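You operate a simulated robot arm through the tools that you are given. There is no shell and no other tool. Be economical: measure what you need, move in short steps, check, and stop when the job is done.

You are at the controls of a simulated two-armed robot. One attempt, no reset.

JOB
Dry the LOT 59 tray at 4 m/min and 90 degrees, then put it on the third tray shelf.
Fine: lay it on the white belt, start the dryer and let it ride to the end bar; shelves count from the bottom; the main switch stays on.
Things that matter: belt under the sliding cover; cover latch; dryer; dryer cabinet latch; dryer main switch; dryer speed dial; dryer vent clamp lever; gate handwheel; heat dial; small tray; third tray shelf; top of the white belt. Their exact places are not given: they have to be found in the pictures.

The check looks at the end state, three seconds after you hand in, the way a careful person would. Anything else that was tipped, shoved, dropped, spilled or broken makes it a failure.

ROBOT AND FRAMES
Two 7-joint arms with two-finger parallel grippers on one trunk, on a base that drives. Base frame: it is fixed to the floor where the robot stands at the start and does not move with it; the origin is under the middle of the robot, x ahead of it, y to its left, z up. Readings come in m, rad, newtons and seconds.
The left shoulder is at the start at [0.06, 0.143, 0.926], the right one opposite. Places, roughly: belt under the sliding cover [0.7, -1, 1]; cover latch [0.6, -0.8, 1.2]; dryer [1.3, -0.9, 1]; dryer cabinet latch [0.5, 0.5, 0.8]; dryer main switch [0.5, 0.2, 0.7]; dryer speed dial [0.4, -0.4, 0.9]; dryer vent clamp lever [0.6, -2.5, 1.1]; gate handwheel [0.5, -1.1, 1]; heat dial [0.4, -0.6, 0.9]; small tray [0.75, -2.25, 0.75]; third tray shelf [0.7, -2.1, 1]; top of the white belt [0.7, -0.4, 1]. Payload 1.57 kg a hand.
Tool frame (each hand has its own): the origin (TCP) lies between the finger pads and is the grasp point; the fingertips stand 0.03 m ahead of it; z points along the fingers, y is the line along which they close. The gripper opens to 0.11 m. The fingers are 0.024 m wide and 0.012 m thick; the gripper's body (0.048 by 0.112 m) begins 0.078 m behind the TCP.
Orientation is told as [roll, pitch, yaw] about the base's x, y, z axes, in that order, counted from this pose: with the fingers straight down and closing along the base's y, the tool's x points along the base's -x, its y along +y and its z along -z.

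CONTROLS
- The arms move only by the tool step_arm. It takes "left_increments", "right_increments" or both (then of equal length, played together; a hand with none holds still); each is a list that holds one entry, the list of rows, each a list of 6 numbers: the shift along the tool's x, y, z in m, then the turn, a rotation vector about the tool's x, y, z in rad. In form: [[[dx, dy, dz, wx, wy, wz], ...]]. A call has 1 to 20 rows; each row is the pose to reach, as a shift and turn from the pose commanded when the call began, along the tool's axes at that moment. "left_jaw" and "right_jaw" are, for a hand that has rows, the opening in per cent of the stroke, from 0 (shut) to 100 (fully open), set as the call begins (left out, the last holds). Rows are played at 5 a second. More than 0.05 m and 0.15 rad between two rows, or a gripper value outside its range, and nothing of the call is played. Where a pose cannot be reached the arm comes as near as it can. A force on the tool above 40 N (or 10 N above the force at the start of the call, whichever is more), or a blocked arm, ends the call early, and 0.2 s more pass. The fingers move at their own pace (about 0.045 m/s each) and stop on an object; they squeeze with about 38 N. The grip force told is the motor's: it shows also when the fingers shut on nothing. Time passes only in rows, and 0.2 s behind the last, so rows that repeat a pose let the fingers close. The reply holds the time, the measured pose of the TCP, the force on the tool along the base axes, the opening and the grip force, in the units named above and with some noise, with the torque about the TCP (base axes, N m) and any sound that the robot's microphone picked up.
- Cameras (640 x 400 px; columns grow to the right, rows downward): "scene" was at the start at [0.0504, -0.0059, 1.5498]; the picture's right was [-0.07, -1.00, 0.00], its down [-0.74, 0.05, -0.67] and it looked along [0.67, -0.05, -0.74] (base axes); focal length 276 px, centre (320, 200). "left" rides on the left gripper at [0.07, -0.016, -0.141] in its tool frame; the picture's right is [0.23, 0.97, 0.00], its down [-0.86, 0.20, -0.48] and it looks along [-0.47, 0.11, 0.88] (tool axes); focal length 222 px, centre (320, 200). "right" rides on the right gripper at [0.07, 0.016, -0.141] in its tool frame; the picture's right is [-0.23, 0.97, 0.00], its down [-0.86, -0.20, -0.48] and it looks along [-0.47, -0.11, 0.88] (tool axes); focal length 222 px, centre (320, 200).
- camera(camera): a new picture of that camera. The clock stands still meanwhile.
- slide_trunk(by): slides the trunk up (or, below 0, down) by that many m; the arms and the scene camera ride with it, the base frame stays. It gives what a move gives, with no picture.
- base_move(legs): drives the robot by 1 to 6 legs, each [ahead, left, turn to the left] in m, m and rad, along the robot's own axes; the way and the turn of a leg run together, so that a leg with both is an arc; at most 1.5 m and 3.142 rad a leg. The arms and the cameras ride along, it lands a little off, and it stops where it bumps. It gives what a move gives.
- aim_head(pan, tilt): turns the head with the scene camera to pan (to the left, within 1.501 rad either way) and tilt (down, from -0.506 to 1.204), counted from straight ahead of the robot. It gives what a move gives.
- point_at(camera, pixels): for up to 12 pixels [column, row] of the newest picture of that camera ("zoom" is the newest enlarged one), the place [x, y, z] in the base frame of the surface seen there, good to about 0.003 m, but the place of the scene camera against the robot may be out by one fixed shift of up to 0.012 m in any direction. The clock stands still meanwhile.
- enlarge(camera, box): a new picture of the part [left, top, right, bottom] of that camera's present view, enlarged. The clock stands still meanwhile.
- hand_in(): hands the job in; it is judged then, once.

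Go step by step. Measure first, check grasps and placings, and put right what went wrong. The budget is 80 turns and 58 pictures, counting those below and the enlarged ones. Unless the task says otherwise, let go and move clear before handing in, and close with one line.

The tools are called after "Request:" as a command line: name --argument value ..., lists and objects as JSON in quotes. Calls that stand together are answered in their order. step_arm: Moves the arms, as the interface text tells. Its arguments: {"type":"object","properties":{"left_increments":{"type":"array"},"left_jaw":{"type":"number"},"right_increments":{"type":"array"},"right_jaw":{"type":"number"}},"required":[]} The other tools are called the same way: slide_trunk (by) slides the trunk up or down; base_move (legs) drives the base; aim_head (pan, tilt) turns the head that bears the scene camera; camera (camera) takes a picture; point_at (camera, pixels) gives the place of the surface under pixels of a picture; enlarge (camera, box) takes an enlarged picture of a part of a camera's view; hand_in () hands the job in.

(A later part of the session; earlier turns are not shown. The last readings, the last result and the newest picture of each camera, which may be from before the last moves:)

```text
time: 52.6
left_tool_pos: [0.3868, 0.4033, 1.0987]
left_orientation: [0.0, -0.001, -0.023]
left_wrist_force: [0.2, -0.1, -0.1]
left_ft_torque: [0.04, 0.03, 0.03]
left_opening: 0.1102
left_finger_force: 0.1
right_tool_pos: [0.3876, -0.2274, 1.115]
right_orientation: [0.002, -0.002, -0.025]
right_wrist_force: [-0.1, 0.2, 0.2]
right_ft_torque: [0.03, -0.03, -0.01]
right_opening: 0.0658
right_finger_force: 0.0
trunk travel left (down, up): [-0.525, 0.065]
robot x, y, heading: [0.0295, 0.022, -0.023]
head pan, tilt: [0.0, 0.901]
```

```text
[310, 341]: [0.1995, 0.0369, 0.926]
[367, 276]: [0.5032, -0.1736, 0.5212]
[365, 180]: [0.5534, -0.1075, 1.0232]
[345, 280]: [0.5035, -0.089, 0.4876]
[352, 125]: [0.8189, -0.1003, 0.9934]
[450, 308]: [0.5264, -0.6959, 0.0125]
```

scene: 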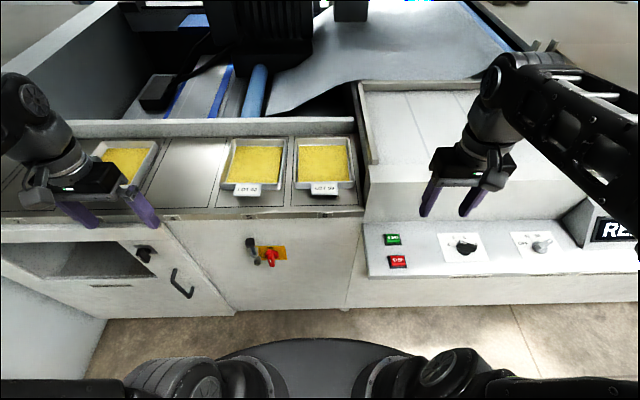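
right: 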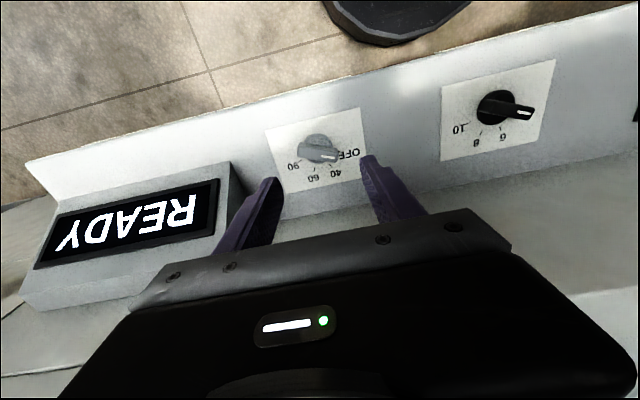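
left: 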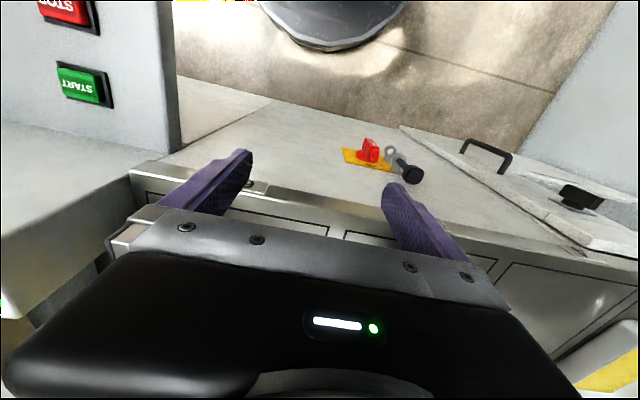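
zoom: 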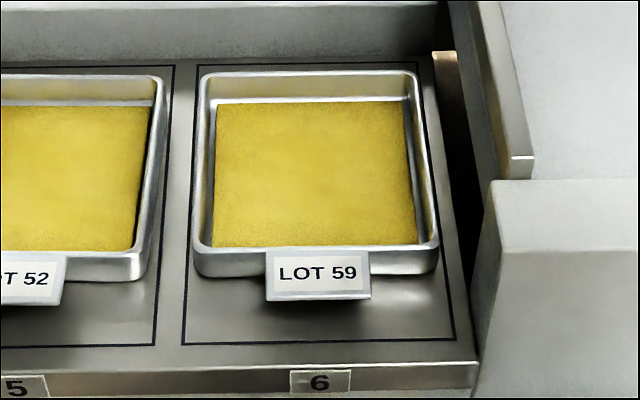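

Request:
point_at --camera "zoom" --pixels '[[205, 250], [432, 247], [207, 78], [413, 77], [310, 74], [230, 272], [315, 254], [315, 298], [270, 290], [366, 290], [200, 150], [318, 180]]'

Request:
base_move --legs '[[0.05, -0.02, 0.023]]'

```text
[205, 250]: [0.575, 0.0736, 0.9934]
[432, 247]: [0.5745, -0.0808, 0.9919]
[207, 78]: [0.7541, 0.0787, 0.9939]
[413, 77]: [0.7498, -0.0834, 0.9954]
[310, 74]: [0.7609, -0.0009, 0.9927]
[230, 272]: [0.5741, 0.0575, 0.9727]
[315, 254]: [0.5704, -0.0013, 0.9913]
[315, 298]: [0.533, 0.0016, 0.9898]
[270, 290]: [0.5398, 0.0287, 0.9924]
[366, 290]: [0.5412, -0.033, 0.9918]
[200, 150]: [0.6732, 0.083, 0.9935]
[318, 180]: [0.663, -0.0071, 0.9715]
```

```text
time: 53.6
left_tool_pos: [0.4291, 0.3897, 1.0976]
left_orientation: [-0.002, 0.001, 0.002]
left_wrist_force: [0.3, -0.6, 0.0]
left_ft_torque: [0.06, 0.03, -0.01]
left_opening: 0.1099
left_finger_force: 0.1
right_tool_pos: [0.4436, -0.2394, 1.1148]
right_orientation: [0.001, 0.001, 0.002]
right_wrist_force: [0.1, -0.1, -0.3]
right_ft_torque: [0.0, 0.04, -0.01]
right_opening: 0.066
right_finger_force: 0.0
trunk travel left (down, up): [-0.525, 0.065]
robot x, y, heading: [0.0817, -0.0006, 0.002]
head pan, tilt: [0.0, 0.901]
```

The tag is a flat tab at rim height (x 0.533–0.57, z≈0.981 true), good for a horizontal pinch. Before choosing, I measure the front edges of the belts.

Request:
aim_head --pan -0.55 --tilt 0.8

Request:
enlarge --camera "scene" --box '[160, 100, 420, 300]'

```text
time: 54.6
left_tool_pos: [0.4252, 0.3902, 1.0988]
left_orientation: [0.0, 0.001, 0.0]
left_wrist_force: [0.2, 0.0, -0.6]
left_ft_torque: [0.0, 0.03, 0.01]
left_opening: 0.1099
left_finger_force: 0.0
right_tool_pos: [0.4437, -0.239, 1.1152]
right_orientation: [0.0, -0.001, 0.001]
right_wrist_force: [-0.6, 1.4, 0.0]
right_ft_torque: [0.0, 0.02, -0.01]
right_opening: 0.0658
right_finger_force: 0.2
trunk travel left (down, up): [-0.525, 0.065]
robot x, y, heading: [0.0845, -0.0018, 0.006]
head pan, tilt: [-0.55, 0.799]
```

```text
2.00 times, centred on (290, 200) of scene
```

zoom: 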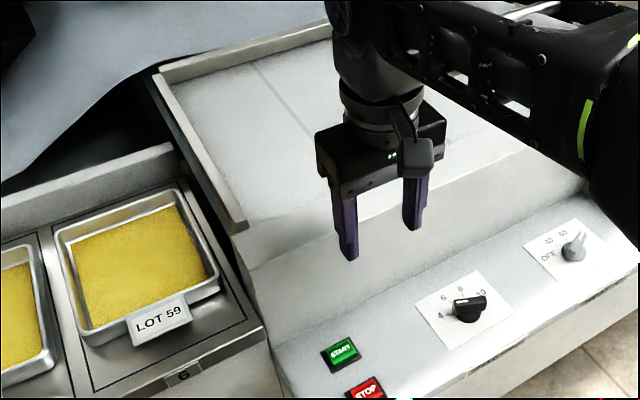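

Request:
point_at --camera "zoom" --pixels '[[252, 262], [300, 245], [290, 255], [300, 225], [320, 205], [270, 240], [242, 232], [200, 160], [165, 75], [250, 60], [480, 180], [230, 130]]'

```text
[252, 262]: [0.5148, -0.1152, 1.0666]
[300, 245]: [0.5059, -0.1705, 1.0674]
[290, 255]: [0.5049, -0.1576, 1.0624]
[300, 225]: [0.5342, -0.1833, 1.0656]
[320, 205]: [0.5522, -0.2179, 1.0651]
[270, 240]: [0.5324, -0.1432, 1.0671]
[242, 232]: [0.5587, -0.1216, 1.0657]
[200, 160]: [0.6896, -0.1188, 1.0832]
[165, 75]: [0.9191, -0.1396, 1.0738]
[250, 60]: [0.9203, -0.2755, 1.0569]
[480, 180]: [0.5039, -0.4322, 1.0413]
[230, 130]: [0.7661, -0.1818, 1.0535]
```

Front housing top is 1.5 cm above the belt, so a tab pinch there is tight; I'll pick the tray with two vertical hands, left on the front wall beside the tab and right on the back wall. First hover both with fingers closing along x.

Request:
step_arm --left_increments '[[[0, -0.02, 0, 0, 0, 0.0], [-0.01, -0.05, 0, 0, 0, 0.13], [-0.02, -0.08, 0, 0, 0, 0.26], [-0.03, -0.11, 0, 0, 0, 0.39], [-0.045, -0.14, 0, 0, 0, 0.52], [-0.06, -0.17, 0, 0, 0, 0.65], [-0.075, -0.2, 0, 0, 0, 0.78], [-0.09, -0.23, 0, 0, 0, 0.91], [-0.105, -0.26, 0, 0, 0, 1.04], [-0.12, -0.29, 0, 0, 0, 1.17], [-0.13, -0.31, 0, 0, 0, 1.3], [-0.14, -0.325, 0.01, 0, 0, 1.43], [-0.145, -0.335, 0.02, 0, 0, 1.571], [-0.145, -0.335, 0.02, 0, 0, 1.571]]]' --right_increments '[[[0, 0.01, -0.03, 0, 0, 0.0], [-0.02, 0.03, -0.04, 0, 0, -0.13], [-0.045, 0.05, -0.04, 0, 0, -0.26], [-0.075, 0.07, -0.04, 0, 0, -0.39], [-0.105, 0.09, -0.04, 0, 0, -0.52], [-0.135, 0.11, -0.04, 0, 0, -0.65], [-0.165, 0.13, -0.04, 0, 0, -0.78], [-0.195, 0.15, -0.03, 0, 0, -0.91], [-0.225, 0.165, -0.02, 0, 0, -1.04], [-0.255, 0.175, -0.01, 0, 0, -1.17], [-0.28, 0.185, 0.0, 0, 0, -1.3], [-0.3, 0.19, 0.02, 0, 0, -1.43], [-0.318, 0.194, 0.035, 0, 0, -1.571], [-0.318, 0.194, 0.035, 0, 0, -1.571]]]' --left_jaw 45 --right_jaw 45

Request:
camera --camera "left"

Request:
camera --camera "right"

```text
time: 56.4
left_tool_pos: [0.5165, 0.1569, 1.0991]
left_orientation: [0.0, 0.001, -0.918]
left_wrist_force: [-0.1, 0.3, -1.5]
left_ft_torque: [0.01, 0.04, 0.0]
left_opening: 0.0497
left_finger_force: 0.1
right_tool_pos: [0.6102, -0.1026, 1.0982]
right_orientation: [-0.015, -0.004, 0.907]
right_wrist_force: [-10.5, -4.5, 18.7]
right_ft_torque: [-0.55, 0.14, -0.47]
right_opening: 0.0443
right_finger_force: 0.0
right hand out of reach, approached as far as the arm can: row 1, 2, 3, 4, 5, 6, 7, 8, 9
trunk travel left (down, up): [-0.525, 0.065]
robot x, y, heading: [0.0793, -0.0022, -0.005]
head pan, tilt: [-0.55, 0.799]
stopped in row 9 (right hand): the force on the tool passed its limit (the readings are from after the stop); the commanded pose is now the measured one
```

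```text
27 pictures are left
```

left: 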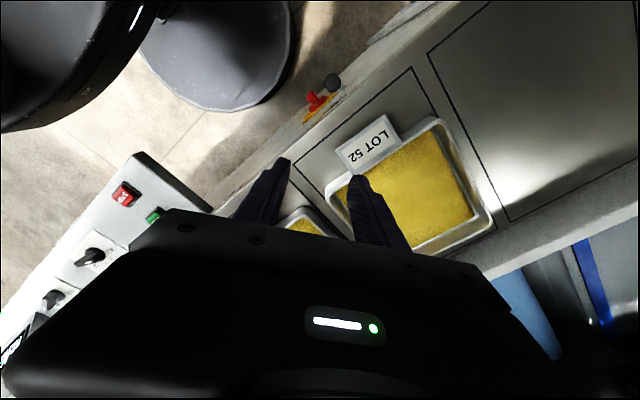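

```text
26 pictures are left
```

right: 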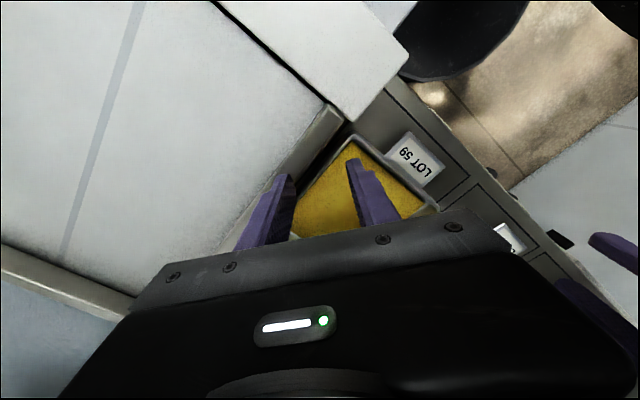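

The right fingers brushed the belt's side rail at z≈1.07 since the arm couldn't rise further. I'll raise the trunk to its top and continue.

Request:
slide_trunk --by 0.06

Request:
step_arm --left_increments '[[[0, 0, 0, 0, 0, 0], [0, 0, 0, 0, 0, 0.05]]]' --right_increments '[[[0, 0, 0, 0, 0, 0], [0, 0, 0, 0, 0, -0.05]]]'

```text
time: 57.4
left_tool_pos: [0.5172, 0.1567, 1.1585]
left_orientation: [0.0, -0.001, -0.916]
left_wrist_force: [-0.2, -0.5, 0.0]
left_ft_torque: [-0.01, -0.02, 0.03]
left_opening: 0.0493
left_finger_force: 0.0
right_tool_pos: [0.6115, -0.1012, 1.1568]
right_orientation: [-0.011, -0.003, 0.914]
right_wrist_force: [-0.3, 0.1, -0.3]
right_ft_torque: [-0.03, -0.01, 0.0]
right_opening: 0.0493
right_finger_force: 0.1
trunk travel left (down, up): [-0.585, 0.005]
robot x, y, heading: [0.0779, 0.003, -0.002]
head pan, tilt: [-0.55, 0.799]
```

```text
time: 58.0
left_tool_pos: [0.5185, 0.1586, 1.1603]
left_orientation: [0.0, 0.0, -0.971]
left_wrist_force: [0.2, 0.0, 0.3]
left_ft_torque: [-0.02, 0.0, 0.02]
left_opening: 0.0496
left_finger_force: 0.1
right_tool_pos: [0.6106, -0.1006, 1.1567]
right_orientation: [-0.016, -0.009, 0.961]
right_wrist_force: [-0.1, -0.6, -0.6]
right_ft_torque: [0.02, -0.01, -0.03]
right_opening: 0.0497
right_finger_force: 0.0
trunk travel left (down, up): [-0.585, 0.005]
robot x, y, heading: [0.0776, 0.0043, 0.003]
head pan, tilt: [-0.55, 0.799]
```

Request:
step_arm --left_increments '[[[-0.023, -0.003, 0, 0, 0, 0.12], [-0.046, -0.006, 0, 0, 0, 0.24], [-0.069, -0.01, 0.01, 0, 0, 0.36], [-0.092, -0.013, 0.03, 0, 0, 0.48], [-0.115, -0.016, 0.05, 0, 0, 0.6], [-0.115, -0.016, 0.07, 0, 0, 0.6], [-0.115, -0.016, 0.07, 0, 0, 0.6]]]' --right_increments '[[[-0.026, -0.018, 0, 0, 0, -0.12], [-0.053, -0.037, 0, 0, 0, -0.24], [-0.079, -0.055, 0.01, 0, 0, -0.36], [-0.106, -0.073, 0.03, 0, 0, -0.48], [-0.132, -0.092, 0.05, 0, 0, -0.61], [-0.132, -0.092, 0.067, 0, 0, -0.61], [-0.132, -0.092, 0.067, 0, 0, -0.61]]]'

Request:
camera --camera "left"

Request:
camera --camera "right"

```text
time: 59.6
left_tool_pos: [0.5681, 0.0539, 1.0894]
left_orientation: [0.0, 0.0, -1.569]
left_wrist_force: [-0.5, -0.2, 0.2]
left_ft_torque: [-0.01, -0.03, -0.01]
left_opening: 0.0494
left_finger_force: 0.0
right_tool_pos: [0.681, -0.0473, 1.0665]
right_orientation: [-0.016, 0.004, 1.571]
right_wrist_force: [0.3, 0.1, 0.5]
right_ft_torque: [0.0, 0.0, 0.01]
right_opening: 0.0495
right_finger_force: 0.1
right hand out of reach, approached as far as the arm can: row 1, 2, 3, 4, 5, 6, 7
trunk travel left (down, up): [-0.585, 0.005]
robot x, y, heading: [0.0785, 0.0053, -0.003]
head pan, tilt: [-0.55, 0.799]
```

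```text
25 pictures are left
```

left: 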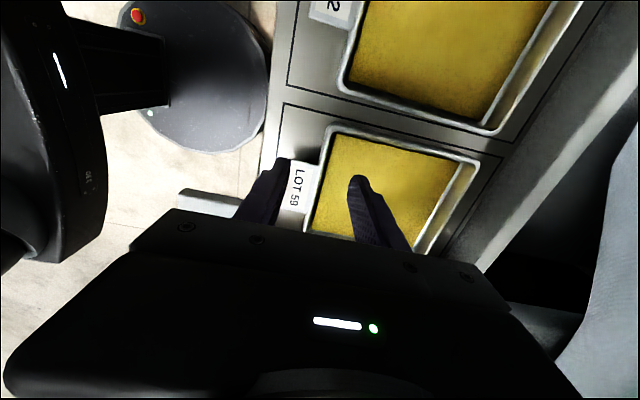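

```text
24 pictures are left
```

right: 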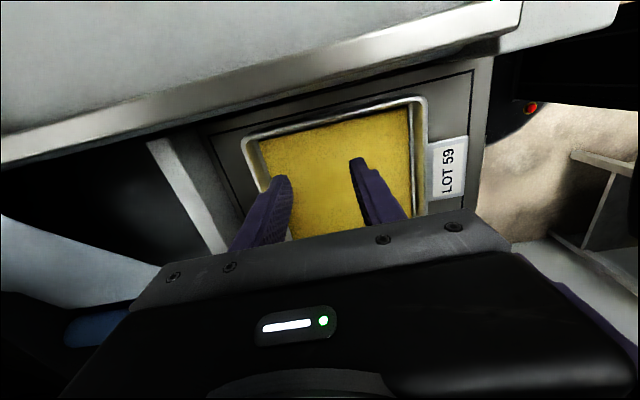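

The right arm falls 8 cm short of the back wall. Alternative: both hands on the front wall, either side of the tab; I'll locate that wall precisely with the left wrist camera.

Request:
point_at --camera "left" --pixels '[[331, 127], [322, 160], [311, 205], [318, 180], [478, 161], [400, 143], [330, 170], [296, 185], [240, 90], [265, 60]]'

Request:
enlarge --camera "left" --box '[250, 100, 410, 250]'

```text
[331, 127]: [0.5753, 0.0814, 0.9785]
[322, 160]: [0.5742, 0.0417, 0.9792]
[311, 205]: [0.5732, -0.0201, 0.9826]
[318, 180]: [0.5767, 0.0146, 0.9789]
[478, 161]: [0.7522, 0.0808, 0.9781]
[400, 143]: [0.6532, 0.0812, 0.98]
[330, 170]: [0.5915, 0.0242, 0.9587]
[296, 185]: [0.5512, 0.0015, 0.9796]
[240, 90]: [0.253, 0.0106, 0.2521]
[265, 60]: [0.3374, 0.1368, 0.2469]
```

```text
2.67 times, centred on (330, 175) of left
```

zoom: 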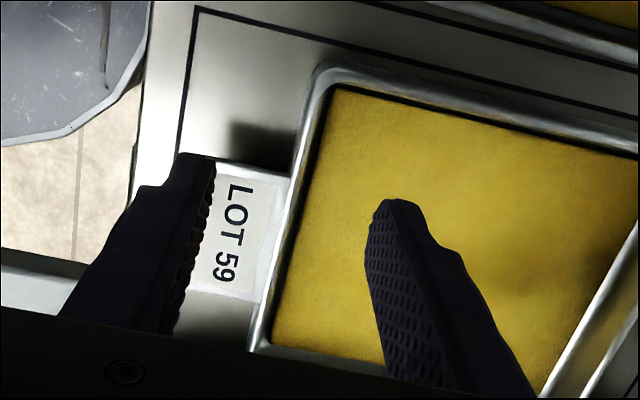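

Front wall at x≈0.574, rim z 0.979, fill at 0.959. I'll bring the right hand to hover on the front wall right of the tab (checking), with the left starting down to a shallow grip.

Request:
step_arm --left_increments '[[[0, 0.003, 0.02, 0, 0, 0], [0, 0.006, 0.04, 0, 0, 0], [0, 0.006, 0.06, 0, 0, 0], [0, 0.006, 0.08, 0, 0, 0], [0, 0.006, 0.096, 0, 0, 0], [0, 0.006, 0.096, 0, 0, 0]]]' --right_increments '[[[0.002, 0.04, 0, 0, 0, 0], [0.004, 0.08, 0, 0, 0, 0], [0.006, 0.12, 0, 0, 0, 0], [0.008, 0.16, 0, 0, 0, 0], [0.01, 0.188, 0, 0, 0, 0], [0.01, 0.188, 0.01, 0, 0, 0]]]'

Request:
step_arm --left_increments '[[[0, 0, 0, 0, 0, 0], [0, 0, 0, 0, 0, 0], [0, 0, 0, 0, 0, 0], [0, 0, 0, 0, 0, 0], [0, 0, 0, 0, 0, 0]]]' --left_jaw 0

Request:
camera --camera "right"

```text
time: 61.0
left_tool_pos: [0.5766, 0.0534, 0.9927]
left_orientation: [-0.001, -0.001, -1.569]
left_wrist_force: [0.3, -0.2, 0.2]
left_ft_torque: [0.01, 0.03, 0.03]
left_opening: 0.0499
left_finger_force: 0.1
right_tool_pos: [0.4928, -0.0578, 1.0538]
right_orientation: [-0.011, 0.007, 1.571]
right_wrist_force: [-1.0, -0.2, 0.0]
right_ft_torque: [0.02, -0.01, 0.01]
right_opening: 0.0497
right_finger_force: 0.1
trunk travel left (down, up): [-0.585, 0.005]
robot x, y, heading: [0.0785, -0.0003, -0.001]
head pan, tilt: [-0.55, 0.799]
```

```text
time: 62.2
left_tool_pos: [0.5757, 0.0542, 0.9921]
left_orientation: [0.001, 0.0, -1.569]
left_wrist_force: [-0.6, 0.0, -0.4]
left_ft_torque: [-0.01, 0.0, -0.11]
left_opening: 0.0057
left_finger_force: 26.0
right_tool_pos: [0.4931, -0.0584, 1.0535]
right_orientation: [-0.012, 0.004, 1.57]
right_wrist_force: [0.1, -0.4, 0.7]
right_ft_torque: [-0.01, 0.0, 0.01]
right_opening: 0.0497
right_finger_force: 0.1
trunk travel left (down, up): [-0.585, 0.005]
robot x, y, heading: [0.0771, 0.0017, -0.002]
head pan, tilt: [-0.55, 0.799]
```

```text
22 pictures are left
```

right: 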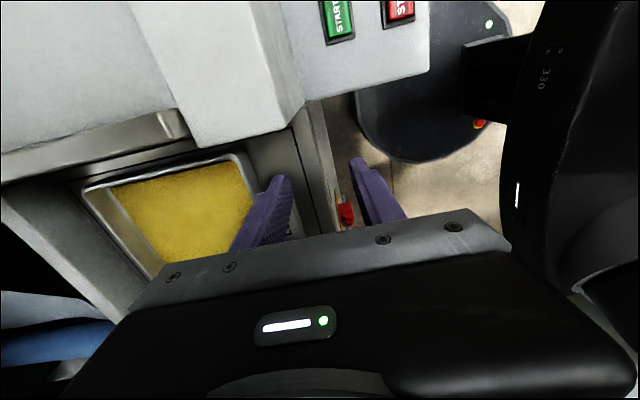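

The left grips the rim wall (5.7 mm). Now the right hand to the same wall at y≈-0.056.

Request:
step_arm --right_increments '[[[-0.001, -0.04, 0, 0, 0, 0], [-0.002, -0.083, 0, 0, 0, 0], [-0.002, -0.083, 0.03, 0, 0, 0], [-0.002, -0.083, 0.061, 0, 0, 0], [-0.002, -0.083, 0.061, 0, 0, 0]]]'

Request:
step_arm --right_increments '[[[0, 0, 0, 0, 0, 0], [0, 0, 0, 0, 0, 0], [0, 0, 0, 0, 0, 0], [0, 0, 0, 0, 0, 0], [0, 0, 0, 0, 0, 0]]]' --right_jaw 0

Request:
step_arm --left_increments '[[[0, 0, -0.006, 0, 0, 0], [0, 0, -0.012, 0, 0, 0], [0, 0, -0.02, 0, 0, 0], [0, 0, -0.02, 0, 0, 0]]]' --right_increments '[[[0, 0, -0.006, 0, 0, 0], [0, 0, -0.012, 0, 0, 0], [0, 0, -0.02, 0, 0, 0], [0, 0, -0.02, 0, 0, 0]]]'

Request:
aim_head --pan -0.05 --tilt 0.9

Request:
enlarge --camera "scene" --box '[230, 80, 430, 240]'

```text
time: 63.4
left_tool_pos: [0.5745, 0.0542, 0.9923]
left_orientation: [0.0, -0.001, -1.569]
left_wrist_force: [-0.2, -0.1, 0.6]
left_ft_torque: [0.05, -0.05, -0.05]
left_opening: 0.0057
left_finger_force: 25.5
right_tool_pos: [0.5758, -0.0549, 0.9908]
right_orientation: [-0.011, 0.004, 1.57]
right_wrist_force: [-0.2, -0.4, -1.6]
right_ft_torque: [0.04, 0.0, 0.0]
right_opening: 0.0495
right_finger_force: 0.0
trunk travel left (down, up): [-0.585, 0.005]
robot x, y, heading: [0.0812, -0.0019, 0.001]
head pan, tilt: [-0.55, 0.799]
```

```text
time: 64.6
left_tool_pos: [0.5753, 0.0547, 0.9923]
left_orientation: [0.001, 0.001, -1.57]
left_wrist_force: [6.9, -0.5, 0.2]
left_ft_torque: [0.01, -0.14, 0.26]
left_opening: 0.0057
left_finger_force: 25.1
right_tool_pos: [0.5761, -0.0547, 0.9909]
right_orientation: [-0.011, 0.004, 1.571]
right_wrist_force: [-6.6, 0.4, 1.6]
right_ft_torque: [0.07, 0.37, 0.32]
right_opening: 0.0057
right_finger_force: 25.4
trunk travel left (down, up): [-0.585, 0.005]
robot x, y, heading: [0.0745, 0.0048, -0.0]
head pan, tilt: [-0.55, 0.799]
```

```text
time: 65.6
left_tool_pos: [0.5756, 0.0545, 1.0125]
left_orientation: [-0.003, 0.001, -1.569]
left_wrist_force: [-0.5, -0.3, 0.1]
left_ft_torque: [0.0, 0.03, -0.02]
left_opening: 0.0001
left_finger_force: 21.3
right_tool_pos: [0.5746, -0.0545, 1.0127]
right_orientation: [-0.013, 0.006, 1.572]
right_wrist_force: [-0.1, -0.5, 0.7]
right_ft_torque: [-0.01, -0.01, -0.02]
right_opening: 0.0001
right_finger_force: 20.5
trunk travel left (down, up): [-0.585, 0.005]
robot x, y, heading: [0.0778, 0.0043, -0.001]
head pan, tilt: [-0.55, 0.799]
```

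```text
time: 66.5
left_tool_pos: [0.5739, 0.0544, 1.0133]
left_orientation: [-0.001, 0.001, -1.568]
left_wrist_force: [0.0, 1.0, -0.3]
left_ft_torque: [0.01, 0.01, 0.0]
left_opening: 0.0002
left_finger_force: 21.4
right_tool_pos: [0.5756, -0.0557, 1.0117]
right_orientation: [-0.01, 0.004, 1.57]
right_wrist_force: [-0.1, 0.0, -0.7]
right_ft_torque: [-0.01, -0.01, 0.02]
right_opening: 0.0
right_finger_force: 21.4
trunk travel left (down, up): [-0.585, 0.005]
robot x, y, heading: [0.0782, -0.0006, -0.001]
head pan, tilt: [-0.051, 0.901]
```

```text
2.50 times, centred on (330, 160) of scene
```

zoom: 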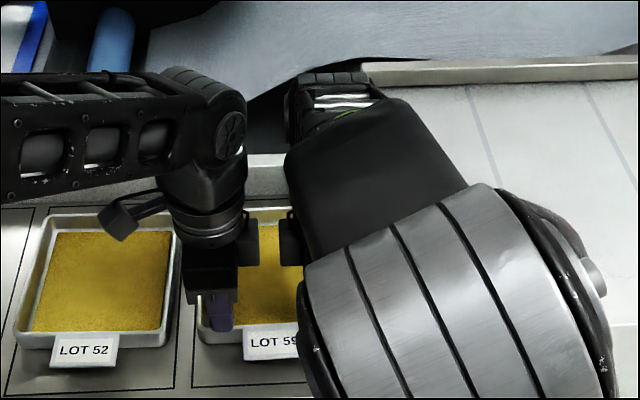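

Both grips slipped off: the front wall alone cannot hold the moment; the tray is still flat in place. New plan: right hand on the front wall near its right end, left hand on the left wall towards the rear, so the weight hangs nearly on the line between them. I move the left to hover there with a narrow opening (the gap to LOT 52 is small).

Request:
step_arm --left_increments '[[[0, 0, 0, 0, 0, 0], [0, 0, 0, 0, 0, 0], [0, 0, -0.03, 0, 0, 0], [0.0, 0.0, -0.06, 0, 0, -0.05], [0.005, 0.02, -0.06, 0, 0, -0.19], [0.01, 0.04, -0.06, 0, 0, -0.33], [0.015, 0.06, -0.06, 0, 0, -0.47], [0.02, 0.08, -0.06, 0, 0, -0.61], [0.026, 0.1, -0.06, 0, 0, -0.75], [0.026, 0.12, -0.06, 0, 0, -0.89], [0.026, 0.141, -0.06, 0, 0, -1.03], [0.026, 0.141, -0.06, 0, 0, -1.17], [0.026, 0.141, -0.06, 0, 0, -1.31], [0.026, 0.141, -0.06, 0, 0, -1.45], [0.026, 0.141, -0.06, 0, 0, -1.569], [0.026, 0.141, -0.06, 0, 0, -1.569]]]' --right_increments '[[[0, 0, 0, 0, 0, 0], [0, 0, 0, 0, 0, 0], [0, 0, -0.02, 0, 0, 0], [0, 0, -0.03, 0, 0, 0], [0, 0, -0.03, 0, 0, 0], [0, 0, -0.03, 0, 0, 0], [0, 0, -0.03, 0, 0, 0], [0, 0, -0.03, 0, 0, 0], [0, 0, -0.03, 0, 0, 0], [0, 0, -0.03, 0, 0, 0], [0, 0, -0.03, 0, 0, 0], [0, 0, -0.03, 0, 0, 0], [0, 0, -0.03, 0, 0, 0], [0, 0, -0.03, 0, 0, 0], [0.007, 0, -0.03, 0, 0, 0], [0.007, 0, -0.03, 0, 0, 0]]]' --left_jaw 25 --right_jaw 40

Request:
enlarge --camera "left" --box '[200, 60, 440, 260]'

```text
time: 70.0
left_tool_pos: [0.7058, 0.0889, 1.0886]
left_orientation: [-0.004, -0.03, -0.253]
left_wrist_force: [0.7, 0.8, -0.8]
left_ft_torque: [0.02, 0.02, -0.01]
left_opening: 0.0276
left_finger_force: 0.0
left hand out of reach, approached as far as the arm can: row 11, 12, 13, 14, 15, 16
right_tool_pos: [0.5757, -0.0648, 1.0422]
right_orientation: [-0.01, 0.004, 1.573]
right_wrist_force: [-0.6, -0.6, 0.9]
right_ft_torque: [0.0, 0.01, 0.0]
right_opening: 0.044
right_finger_force: 0.0
trunk travel left (down, up): [-0.585, 0.005]
robot x, y, heading: [0.0775, 0.0045, -0.002]
head pan, tilt: [-0.051, 0.901]
```

```text
2.00 times, centred on (320, 160) of left
```

zoom: 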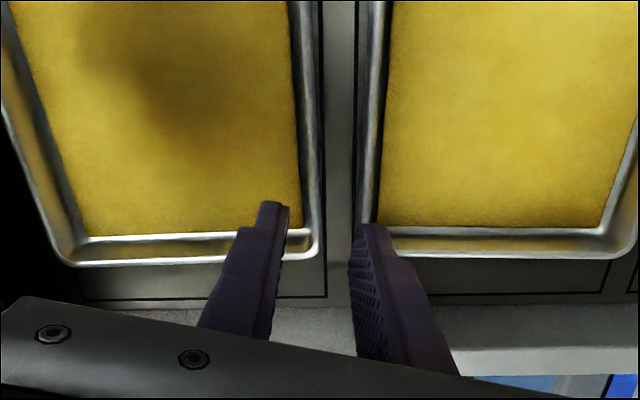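

Request:
point_at --camera "zoom" --pixels '[[305, 100], [312, 150], [296, 60], [320, 200], [316, 240], [366, 150], [360, 150], [370, 60], [378, 100], [150, 240], [322, 150], [340, 150]]'

Request:
base_move --legs '[[0.05, 0, 0]]'

```text
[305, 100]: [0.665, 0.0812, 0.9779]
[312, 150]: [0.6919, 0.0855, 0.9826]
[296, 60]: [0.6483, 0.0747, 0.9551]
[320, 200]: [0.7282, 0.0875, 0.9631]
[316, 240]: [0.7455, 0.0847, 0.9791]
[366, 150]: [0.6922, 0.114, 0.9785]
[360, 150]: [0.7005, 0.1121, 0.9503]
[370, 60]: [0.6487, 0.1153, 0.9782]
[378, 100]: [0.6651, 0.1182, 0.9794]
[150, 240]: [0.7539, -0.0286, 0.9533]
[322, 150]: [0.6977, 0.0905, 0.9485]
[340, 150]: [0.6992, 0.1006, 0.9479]
```

```text
time: 70.9
left_tool_pos: [0.7579, 0.089, 1.087]
left_orientation: [-0.003, -0.028, -0.255]
left_wrist_force: [0.4, -0.7, -0.5]
left_ft_torque: [0.01, 0.05, -0.02]
left_opening: 0.0274
left_finger_force: 0.0
right_tool_pos: [0.6271, -0.0639, 1.0424]
right_orientation: [-0.008, 0.005, 1.571]
right_wrist_force: [1.0, -0.1, -0.8]
right_ft_torque: [0.0, 0.04, 0.01]
right_opening: 0.0442
right_finger_force: 0.1
trunk travel left (down, up): [-0.585, 0.005]
robot x, y, heading: [0.1281, 0.0, 0.004]
head pan, tilt: [-0.051, 0.901]
```

Left-wall rim at y≈0.083 with ~26 mm gap to LOT 52; base moved to x 0.128. Now align both hands over their grip points and check before lowering.

Request:
step_arm --left_increments '[[[0.013, -0.006, 0.0, 0, 0.01, -0.09], [0.027, -0.012, 0.0, 0, 0.02, -0.18], [0.04, -0.017, 0.01, 0, 0.028, -0.255], [0.04, -0.017, 0.02, 0, 0.028, -0.255], [0.04, -0.017, 0.02, 0, 0.028, -0.255]]]' --right_increments '[[[-0.001, 0.02, 0, 0, 0, 0], [-0.002, 0.04, 0, 0, 0, 0], [-0.002, 0.0515, 0, 0, 0, 0], [-0.002, 0.0515, 0, 0, 0, 0], [-0.002, 0.0515, 0, 0, 0, 0]]]' --left_jaw 22 --right_jaw 40

```text
time: 72.1
left_tool_pos: [0.7123, 0.0821, 1.0682]
left_orientation: [-0.005, 0.001, -0.001]
left_wrist_force: [0.3, -0.4, 0.3]
left_ft_torque: [-0.03, -0.03, -0.01]
left_opening: 0.0239
left_finger_force: 0.0
right_tool_pos: [0.5739, -0.0625, 1.042]
right_orientation: [-0.008, 0.006, 1.571]
right_wrist_force: [-0.2, -0.1, -0.7]
right_ft_torque: [0.02, -0.03, 0.01]
right_opening: 0.0441
right_finger_force: 0.1
trunk travel left (down, up): [-0.585, 0.005]
robot x, y, heading: [0.1282, -0.0011, 0.001]
head pan, tilt: [-0.051, 0.901]
```

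Request:
step_arm --left_increments '[[[0, 0, 0.02, 0, 0, 0], [0, 0, 0.04, 0, 0, 0], [0, 0, 0.06, 0, 0, 0], [0, 0, 0.081, 0, 0, 0], [0, 0, 0.081, 0, 0, 0]]]' --right_increments '[[[0, -0.001, 0.015, 0, 0, 0], [0, -0.001, 0.03, 0, 0, 0], [0, -0.001, 0.045, 0, 0, 0], [0, -0.001, 0.055, 0, 0, 0], [0, -0.001, 0.055, 0, 0, 0]]]'

Request:
step_arm --left_increments '[[[0, 0, 0, 0, 0, 0], [0, 0, 0, 0, 0, 0], [0, 0, 0, 0, 0, 0], [0, 0, 0, 0, 0, 0], [0, 0, 0, 0, 0, 0]]]' --right_increments '[[[0, 0, 0, 0, 0, 0], [0, 0, 0, 0, 0, 0], [0, 0, 0, 0, 0, 0], [0, 0, 0, 0, 0, 0], [0, 0, 0, 0, 0, 0]]]' --left_jaw 0 --right_jaw 0

Request:
step_arm --left_increments '[[[0, 0, -0.004, 0, 0, 0], [0, 0, -0.008, 0, 0, 0], [0, 0, -0.012, 0, 0, 0], [0, 0, -0.012, 0, 0, 0]]]' --right_increments '[[[0, 0, -0.004, 0, 0, 0], [0, 0, -0.008, 0, 0, 0], [0, 0, -0.012, 0, 0, 0], [0, 0, -0.012, 0, 0, 0]]]'

```text
time: 73.3
left_tool_pos: [0.713, 0.0825, 0.9854]
left_orientation: [-0.007, -0.001, -0.002]
left_wrist_force: [0.7, 0.4, 0.7]
left_ft_torque: [-0.02, -0.02, 0.0]
left_opening: 0.0241
left_finger_force: 0.1
right_tool_pos: [0.5747, -0.0609, 0.9881]
right_orientation: [-0.011, 0.006, 1.572]
right_wrist_force: [0.3, -0.3, 0.0]
right_ft_torque: [0.01, -0.01, 0.04]
right_opening: 0.044
right_finger_force: 0.0
trunk travel left (down, up): [-0.585, 0.005]
robot x, y, heading: [0.13, 0.0016, -0.002]
head pan, tilt: [-0.051, 0.901]
```

```text
time: 74.5
left_tool_pos: [0.7132, 0.0836, 0.9855]
left_orientation: [-0.005, -0.002, 0.002]
left_wrist_force: [7.1, 3.0, 0.2]
left_ft_torque: [0.32, -0.39, 0.28]
left_opening: 0.0052
left_finger_force: 25.5
right_tool_pos: [0.5749, -0.0607, 0.9883]
right_orientation: [-0.008, 0.004, 1.571]
right_wrist_force: [-7.1, -3.5, 0.0]
right_ft_torque: [0.0, 0.42, 0.32]
right_opening: 0.0055
right_finger_force: 25.9
trunk travel left (down, up): [-0.585, 0.005]
robot x, y, heading: [0.1318, 0.0051, 0.0]
head pan, tilt: [-0.051, 0.901]
```

```text
time: 75.5
left_tool_pos: [0.7147, 0.0835, 0.9976]
left_orientation: [-0.007, 0.0, 0.001]
left_wrist_force: [10.0, 6.9, -2.9]
left_ft_torque: [0.4, -0.65, 0.2]
left_opening: 0.0058
left_finger_force: 25.9
right_tool_pos: [0.5749, -0.0626, 1.0011]
right_orientation: [-0.011, 0.006, 1.569]
right_wrist_force: [-10.2, -7.3, -0.3]
right_ft_torque: [-0.16, 0.47, 0.25]
right_opening: 0.0057
right_finger_force: 26.3
trunk travel left (down, up): [-0.585, 0.005]
robot x, y, heading: [0.1262, 0.0045, 0.002]
head pan, tilt: [-0.051, 0.901]
```

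Both still hold the rim after a 12 mm lift, forces total only about 3 N so the tray is light. I'll lift 4 cm more and check its tilt.

Request:
step_arm --left_increments '[[[0, 0, -0.02, 0, 0, 0], [0, 0, -0.04, 0, 0, 0], [0, 0, -0.06, 0, 0, 0], [0, 0, -0.08, 0, 0, 0], [0, 0, -0.1, 0, 0, 0], [0, 0, -0.1, 0, 0, 0]]]' --right_increments '[[[0, 0, -0.02, 0, 0, 0], [0, 0, -0.04, 0, 0, 0], [0, 0, -0.06, 0, 0, 0], [0, 0, -0.08, 0, 0, 0], [0, 0, -0.1, 0, 0, 0], [0, 0, -0.1, 0, 0, 0]]]'

Request:
camera --camera "left"

```text
time: 76.9
left_tool_pos: [0.7135, 0.0821, 1.0991]
left_orientation: [-0.005, 0.001, 0.0]
left_wrist_force: [11.1, 11.5, -7.3]
left_ft_torque: [0.52, -0.83, -0.13]
left_opening: 0.0056
left_finger_force: 25.7
right_tool_pos: [0.5735, -0.063, 1.0985]
right_orientation: [-0.011, 0.007, 1.569]
right_wrist_force: [-10.6, -11.3, 3.7]
right_ft_torque: [0.26, 0.16, -0.07]
right_opening: 0.0058
right_finger_force: 25.7
trunk travel left (down, up): [-0.585, 0.005]
robot x, y, heading: [0.1262, 0.0035, 0.001]
head pan, tilt: [-0.051, 0.901]
```

```text
19 pictures are left
```

left: 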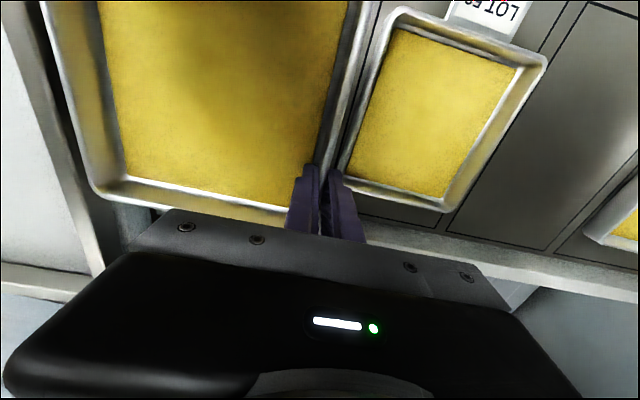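

The tray is held level with about 3.6 N. I'll lift a bit more to clear the 1.073 rail and drive it over the white belt.

Request:
step_arm --left_increments '[[[0, 0, -0.015, 0, 0, 0], [0, 0, -0.03, 0, 0, 0], [0, 0, -0.035, 0, 0, 0], [0, 0, -0.035, 0, 0, 0]]]' --right_increments '[[[0, 0, -0.015, 0, 0, 0], [0, 0, -0.03, 0, 0, 0], [0, 0, -0.035, 0, 0, 0], [0, 0, -0.035, 0, 0, 0]]]'

Request:
base_move --legs '[[0.015, -0.36, 0]]'

Request:
camera --camera "right"

```text
time: 77.9
left_tool_pos: [0.7136, 0.0808, 1.1134]
left_orientation: [-0.008, 0.0, 0.0]
left_wrist_force: [3.9, 4.3, 8.0]
left_ft_torque: [-0.66, 0.84, -0.07]
left_opening: 0.0063
left_finger_force: 26.7
left hand out of reach, approached as far as the arm can: row 2, 3, 4
right_tool_pos: [0.5736, -0.0617, 1.1328]
right_orientation: [-0.011, 0.005, 1.571]
right_wrist_force: [-2.8, -3.3, -11.1]
right_ft_torque: [-0.79, 0.65, -0.01]
right_opening: 0.0067
right_finger_force: 26.7
trunk travel left (down, up): [-0.585, 0.005]
robot x, y, heading: [0.1275, 0.0026, 0.001]
head pan, tilt: [-0.051, 0.901]
```

```text
time: 80.2
left_tool_pos: [0.7282, -0.2782, 1.1138]
left_orientation: [-0.007, 0.0, -0.001]
left_wrist_force: [-6.5, -6.7, 1.3]
left_ft_torque: [-0.81, -0.08, -0.01]
left_opening: 0.0063
left_finger_force: 26.2
right_tool_pos: [0.5889, -0.4209, 1.1335]
right_orientation: [-0.012, 0.003, 1.571]
right_wrist_force: [6.9, 6.0, -3.8]
right_ft_torque: [0.58, 0.43, -0.07]
right_opening: 0.0071
right_finger_force: 26.4
trunk travel left (down, up): [-0.585, 0.005]
robot x, y, heading: [0.1431, -0.3544, -0.002]
head pan, tilt: [-0.051, 0.901]
```

```text
18 pictures are left
```

right: 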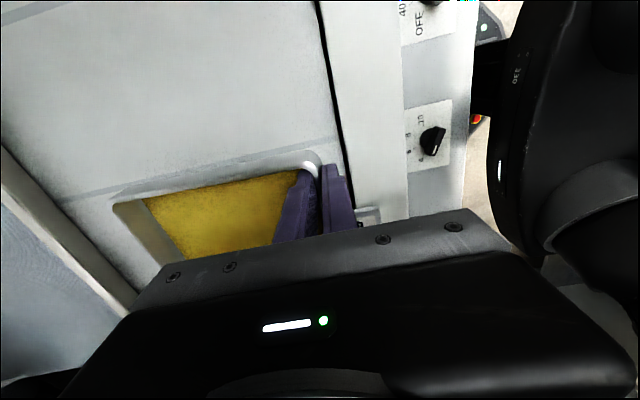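

The tray tilts because the left hand was height-limited (1.113 vs 1.133). I lower the right hand 2 cm to level and measure the belt's front edge (dark line at about (335,100)).

Request:
point_at --camera "right" --pixels '[[330, 60], [338, 100], [325, 60], [300, 100], [350, 60], [315, 165], [200, 100], [118, 210]]'

Request:
step_arm --right_increments '[[[0, 0, 0.007, 0, 0, 0], [0, 0, 0.014, 0, 0, 0], [0, 0, 0.019, 0, 0, 0], [0, 0, 0.019, 0, 0, 0]]]'

```text
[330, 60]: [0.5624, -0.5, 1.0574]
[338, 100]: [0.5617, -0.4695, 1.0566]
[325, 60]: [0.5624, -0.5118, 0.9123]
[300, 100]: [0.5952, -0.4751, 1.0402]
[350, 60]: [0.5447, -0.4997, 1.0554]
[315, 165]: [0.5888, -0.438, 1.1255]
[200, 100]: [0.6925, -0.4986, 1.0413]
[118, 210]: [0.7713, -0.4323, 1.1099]
```

```text
time: 81.2
left_tool_pos: [0.7262, -0.2773, 1.1132]
left_orientation: [-0.007, 0.0, 0.001]
left_wrist_force: [3.0, 2.7, -8.3]
left_ft_torque: [0.26, -0.81, 0.03]
left_opening: 0.0057
left_finger_force: 25.7
right_tool_pos: [0.589, -0.4213, 1.1147]
right_orientation: [-0.01, 0.004, 1.572]
right_wrist_force: [-4.2, -3.1, 5.1]
right_ft_torque: [0.72, -0.05, 0.08]
right_opening: 0.0053
right_finger_force: 25.7
trunk travel left (down, up): [-0.585, 0.005]
robot x, y, heading: [0.1419, -0.3548, -0.003]
head pan, tilt: [-0.051, 0.901]
```

Level again; the belt starts at x≈0.565 and z 1.041, the tray front wall is at 0.585, so it lies inside. Lowering 36 mm to set it on the belt.

Request:
step_arm --left_increments '[[[0, 0, 0.01, 0, 0, 0], [0, 0, 0.02, 0, 0, 0], [0, 0, 0.028, 0, 0, 0], [0, 0, 0.032, 0, 0, 0], [0, 0, 0.036, 0, 0, 0], [0, 0, 0.036, 0, 0, 0]]]' --right_increments '[[[0, 0, 0.01, 0, 0, 0], [0, 0, 0.02, 0, 0, 0], [0, 0, 0.028, 0, 0, 0], [0, 0, 0.032, 0, 0, 0], [0, 0, 0.036, 0, 0, 0], [0, 0, 0.036, 0, 0, 0]]]'

Request:
step_arm --left_increments '[[[0, 0, 0, 0, 0, 0], [0, 0, 0, 0, 0, 0], [0, 0, 0, 0, 0, 0], [0, 0, -0.01, 0, 0, 0], [0, 0, -0.03, 0, 0, 0], [0, 0, -0.05, 0, 0, 0]]]' --right_increments '[[[0, 0, 0, 0, 0, 0], [0, 0, 0, 0, 0, 0], [0, 0, 0, 0, 0, 0], [0, 0, -0.01, 0, 0, 0], [0, 0, -0.03, 0, 0, 0], [0, 0, -0.06, 0, 0, 0]]]' --left_jaw 16 --right_jaw 14

Request:
camera --camera "right"

```text
time: 82.6
left_tool_pos: [0.7281, -0.2773, 1.0795]
left_orientation: [-0.008, -0.004, 0.001]
left_wrist_force: [8.7, 4.2, -1.1]
left_ft_torque: [0.38, 0.34, 0.15]
left_opening: 0.0055
left_finger_force: 25.1
right_tool_pos: [0.5875, -0.4211, 1.0795]
right_orientation: [-0.014, 0.006, 1.574]
right_wrist_force: [-6.6, -5.1, 15.4]
right_ft_torque: [-0.41, -0.17, 0.22]
right_opening: 0.0057
right_finger_force: 26.0
trunk travel left (down, up): [-0.585, 0.005]
robot x, y, heading: [0.1419, -0.3539, -0.006]
head pan, tilt: [-0.051, 0.901]
```

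```text
time: 84.0
left_tool_pos: [0.7281, -0.2781, 1.1068]
left_orientation: [-0.007, 0.0, 0.0]
left_wrist_force: [0.5, 0.6, -0.5]
left_ft_torque: [-0.02, -0.02, -0.01]
left_opening: 0.0177
left_finger_force: 0.0
left hand out of reach, approached as far as the arm can: row 6
right_tool_pos: [0.5882, -0.4201, 1.1375]
right_orientation: [-0.013, 0.004, 1.571]
right_wrist_force: [0.8, -0.6, 0.4]
right_ft_torque: [0.03, -0.05, 0.01]
right_opening: 0.0155
right_finger_force: 0.0
trunk travel left (down, up): [-0.585, 0.005]
robot x, y, heading: [0.1436, -0.3523, -0.001]
head pan, tilt: [-0.051, 0.901]
```

```text
17 pictures are left
```

right: 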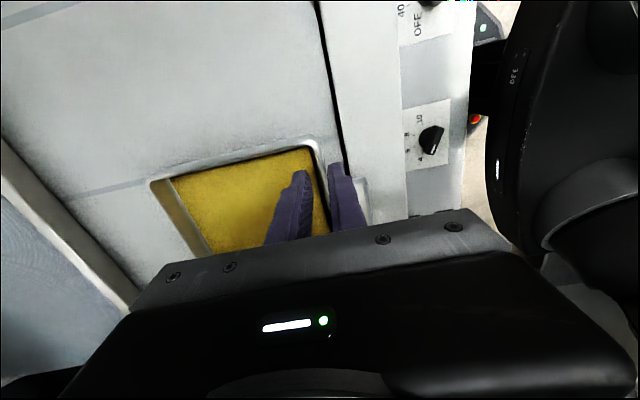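

The tray sits flat on the belt and both hands are off. Now withdraw the hands and bring the closed left fingers over START at (0.444,-0.187).

Request:
step_arm --left_increments '[[[0.035, 0.01, 0, 0, 0, 0], [0.07, 0.02, 0, 0, 0, 0], [0.105, 0.03, 0, 0, 0, 0], [0.14, 0.04, 0, 0, 0, 0], [0.175, 0.055, 0, 0, 0, 0], [0.21, 0.07, 0, 0, 0, 0], [0.25, 0.08, 0, 0, 0, 0], [0.286, 0.091, 0, 0, 0, 0], [0.286, 0.091, 0, 0, 0, 0]]]' --right_increments '[[[0, 0.03, 0, 0, 0, 0], [0, 0.06, 0, 0, 0, 0], [0, 0.09, 0, 0, 0, 0], [0, 0.12, 0, 0, 0, 0], [0, 0.12, 0, 0, 0, 0], [0, 0.12, 0, 0, 0, 0], [0, 0.12, 0, 0, 0, 0], [0, 0.12, 0, 0, 0, 0], [0, 0.12, 0, 0, 0, 0]]]' --left_jaw 0

```text
time: 86.0
left_tool_pos: [0.4423, -0.1875, 1.1067]
left_orientation: [-0.008, 0.0, 0.001]
left_wrist_force: [-0.6, 0.8, -0.5]
left_ft_torque: [0.02, 0.04, 0.01]
left_opening: 0.0002
left_finger_force: 20.5
right_tool_pos: [0.4708, -0.4201, 1.1369]
right_orientation: [-0.013, 0.003, 1.57]
right_wrist_force: [1.0, -0.1, -0.1]
right_ft_torque: [0.02, -0.02, 0.01]
right_opening: 0.0153
right_finger_force: 0.1
trunk travel left (down, up): [-0.585, 0.005]
robot x, y, heading: [0.1434, -0.354, -0.002]
head pan, tilt: [-0.051, 0.901]
```

Request:
step_arm --left_increments '[[[0, 0, 0.04, 0, 0, 0], [0, 0, 0.08, 0, 0, 0], [0, 0, 0.12, 0, 0, 0], [0, 0, 0.15, 0, 0, 0], [0, 0, 0.15, 0, 0, 0]]]'

Request:
camera --camera "left"

```text
time: 87.2
left_tool_pos: [0.4475, -0.19, 0.9596]
left_orientation: [-0.011, 0.0, 0.004]
left_wrist_force: [0.0, 0.4, -0.3]
left_ft_torque: [0.02, -0.02, -0.04]
left_opening: 0.0
left_finger_force: 21.6
left hand out of reach, approached as far as the arm can: row 4, 5
right_tool_pos: [0.4688, -0.4198, 1.1377]
right_orientation: [-0.012, 0.003, 1.571]
right_wrist_force: [-0.2, 0.4, 0.3]
right_ft_torque: [0.03, -0.04, 0.01]
right_opening: 0.0157
right_finger_force: 0.1
trunk travel left (down, up): [-0.585, 0.005]
robot x, y, heading: [0.1452, -0.3573, -0.004]
head pan, tilt: [-0.051, 0.901]
```

```text
16 pictures are left
```

left: 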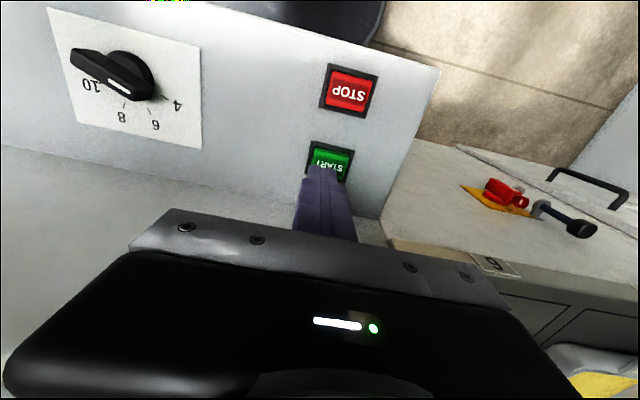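

The fingers are over START but the arm is at its near limit; I'll lower the trunk a little to bring it in range, then press with the arm.

Request:
slide_trunk --by -0.025

Request:
step_arm --left_increments '[[[0, 0.002, 0.005, 0, 0, 0], [0, 0.002, 0.01, 0, 0, 0], [0, 0.002, 0.015, 0, 0, 0], [0, 0.002, 0.02, 0, 0, 0], [0, 0.002, 0.02, 0, 0, 0]]]'

```text
time: 87.9
left_tool_pos: [0.447, -0.1892, 0.9332]
left_orientation: [-0.008, 0.0, -0.001]
left_wrist_force: [1.4, 0.5, -0.2]
left_ft_torque: [-0.04, 0.0, 0.02]
left_opening: 0.0
left_finger_force: 21.3
right_tool_pos: [0.4688, -0.4205, 1.1129]
right_orientation: [-0.014, 0.002, 1.572]
right_wrist_force: [-0.4, 0.7, 0.2]
right_ft_torque: [0.02, 0.01, 0.0]
right_opening: 0.0153
right_finger_force: 0.2
trunk travel left (down, up): [-0.56, 0.03]
robot x, y, heading: [0.1451, -0.3573, -0.0]
head pan, tilt: [-0.051, 0.901]
```

```text
time: 88.9
left_tool_pos: [0.4501, -0.1877, 0.9191]
left_orientation: [-0.002, -0.001, -0.002]
left_wrist_force: [-13.1, 2.2, 38.9]
left_ft_torque: [0.08, 0.45, -0.05]
left_opening: 0.0001
left_finger_force: 20.9
left hand out of reach, approached as far as the arm can: row 3, 4
right_tool_pos: [0.4666, -0.4201, 1.1144]
right_orientation: [-0.014, 0.004, 1.573]
right_wrist_force: [0.7, -0.9, 0.7]
right_ft_torque: [-0.01, 0.0, -0.01]
right_opening: 0.0154
right_finger_force: 0.1
trunk travel left (down, up): [-0.56, 0.03]
robot x, y, heading: [0.1455, -0.3576, -0.004]
head pan, tilt: [-0.051, 0.901]
heard: click
stopped in row 4 (left hand): the force on the tool passed its limit (the readings are from after the stop); the commanded pose is now the measured one
```

A click was heard. I lift the finger off and look at the belt and display.

Request:
step_arm --left_increments '[[[0, 0, -0.03, 0, 0, 0], [0, 0, -0.07, 0, 0, 0], [0, 0, -0.11, 0, 0, 0], [0, 0, -0.15, 0, 0, 0], [0, 0, -0.18, 0, 0, 0]]]'

Request:
aim_head --pan -0.35 --tilt 0.7

Request:
camera --camera "scene"

```text
time: 90.1
left_tool_pos: [0.4518, -0.1871, 1.099]
left_orientation: [-0.006, 0.001, -0.001]
left_wrist_force: [-0.5, -0.4, 0.1]
left_ft_torque: [0.04, -0.01, 0.04]
left_opening: 0.0
left_finger_force: 21.2
right_tool_pos: [0.4691, -0.4198, 1.1129]
right_orientation: [-0.012, 0.002, 1.572]
right_wrist_force: [-0.5, 0.2, 0.0]
right_ft_torque: [0.01, 0.0, 0.01]
right_opening: 0.0151
right_finger_force: 0.1
trunk travel left (down, up): [-0.56, 0.03]
robot x, y, heading: [0.1467, -0.3593, 0.006]
head pan, tilt: [-0.051, 0.901]
```

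```text
time: 90.9
left_tool_pos: [0.4516, -0.1878, 1.1005]
left_orientation: [-0.005, 0.001, 0.001]
left_wrist_force: [0.4, 0.2, 1.1]
left_ft_torque: [0.01, 0.03, 0.03]
left_opening: 0.0001
left_finger_force: 21.0
right_tool_pos: [0.4691, -0.4187, 1.113]
right_orientation: [-0.011, 0.002, 1.573]
right_wrist_force: [-0.4, 0.9, 0.2]
right_ft_torque: [-0.01, 0.0, -0.02]
right_opening: 0.0155
right_finger_force: 0.1
trunk travel left (down, up): [-0.56, 0.03]
robot x, y, heading: [0.142, -0.3531, -0.001]
head pan, tilt: [-0.351, 0.7]
```

```text
15 pictures are left
```

scene: 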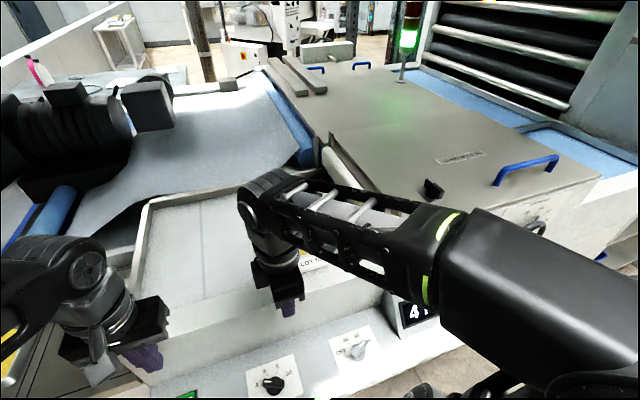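

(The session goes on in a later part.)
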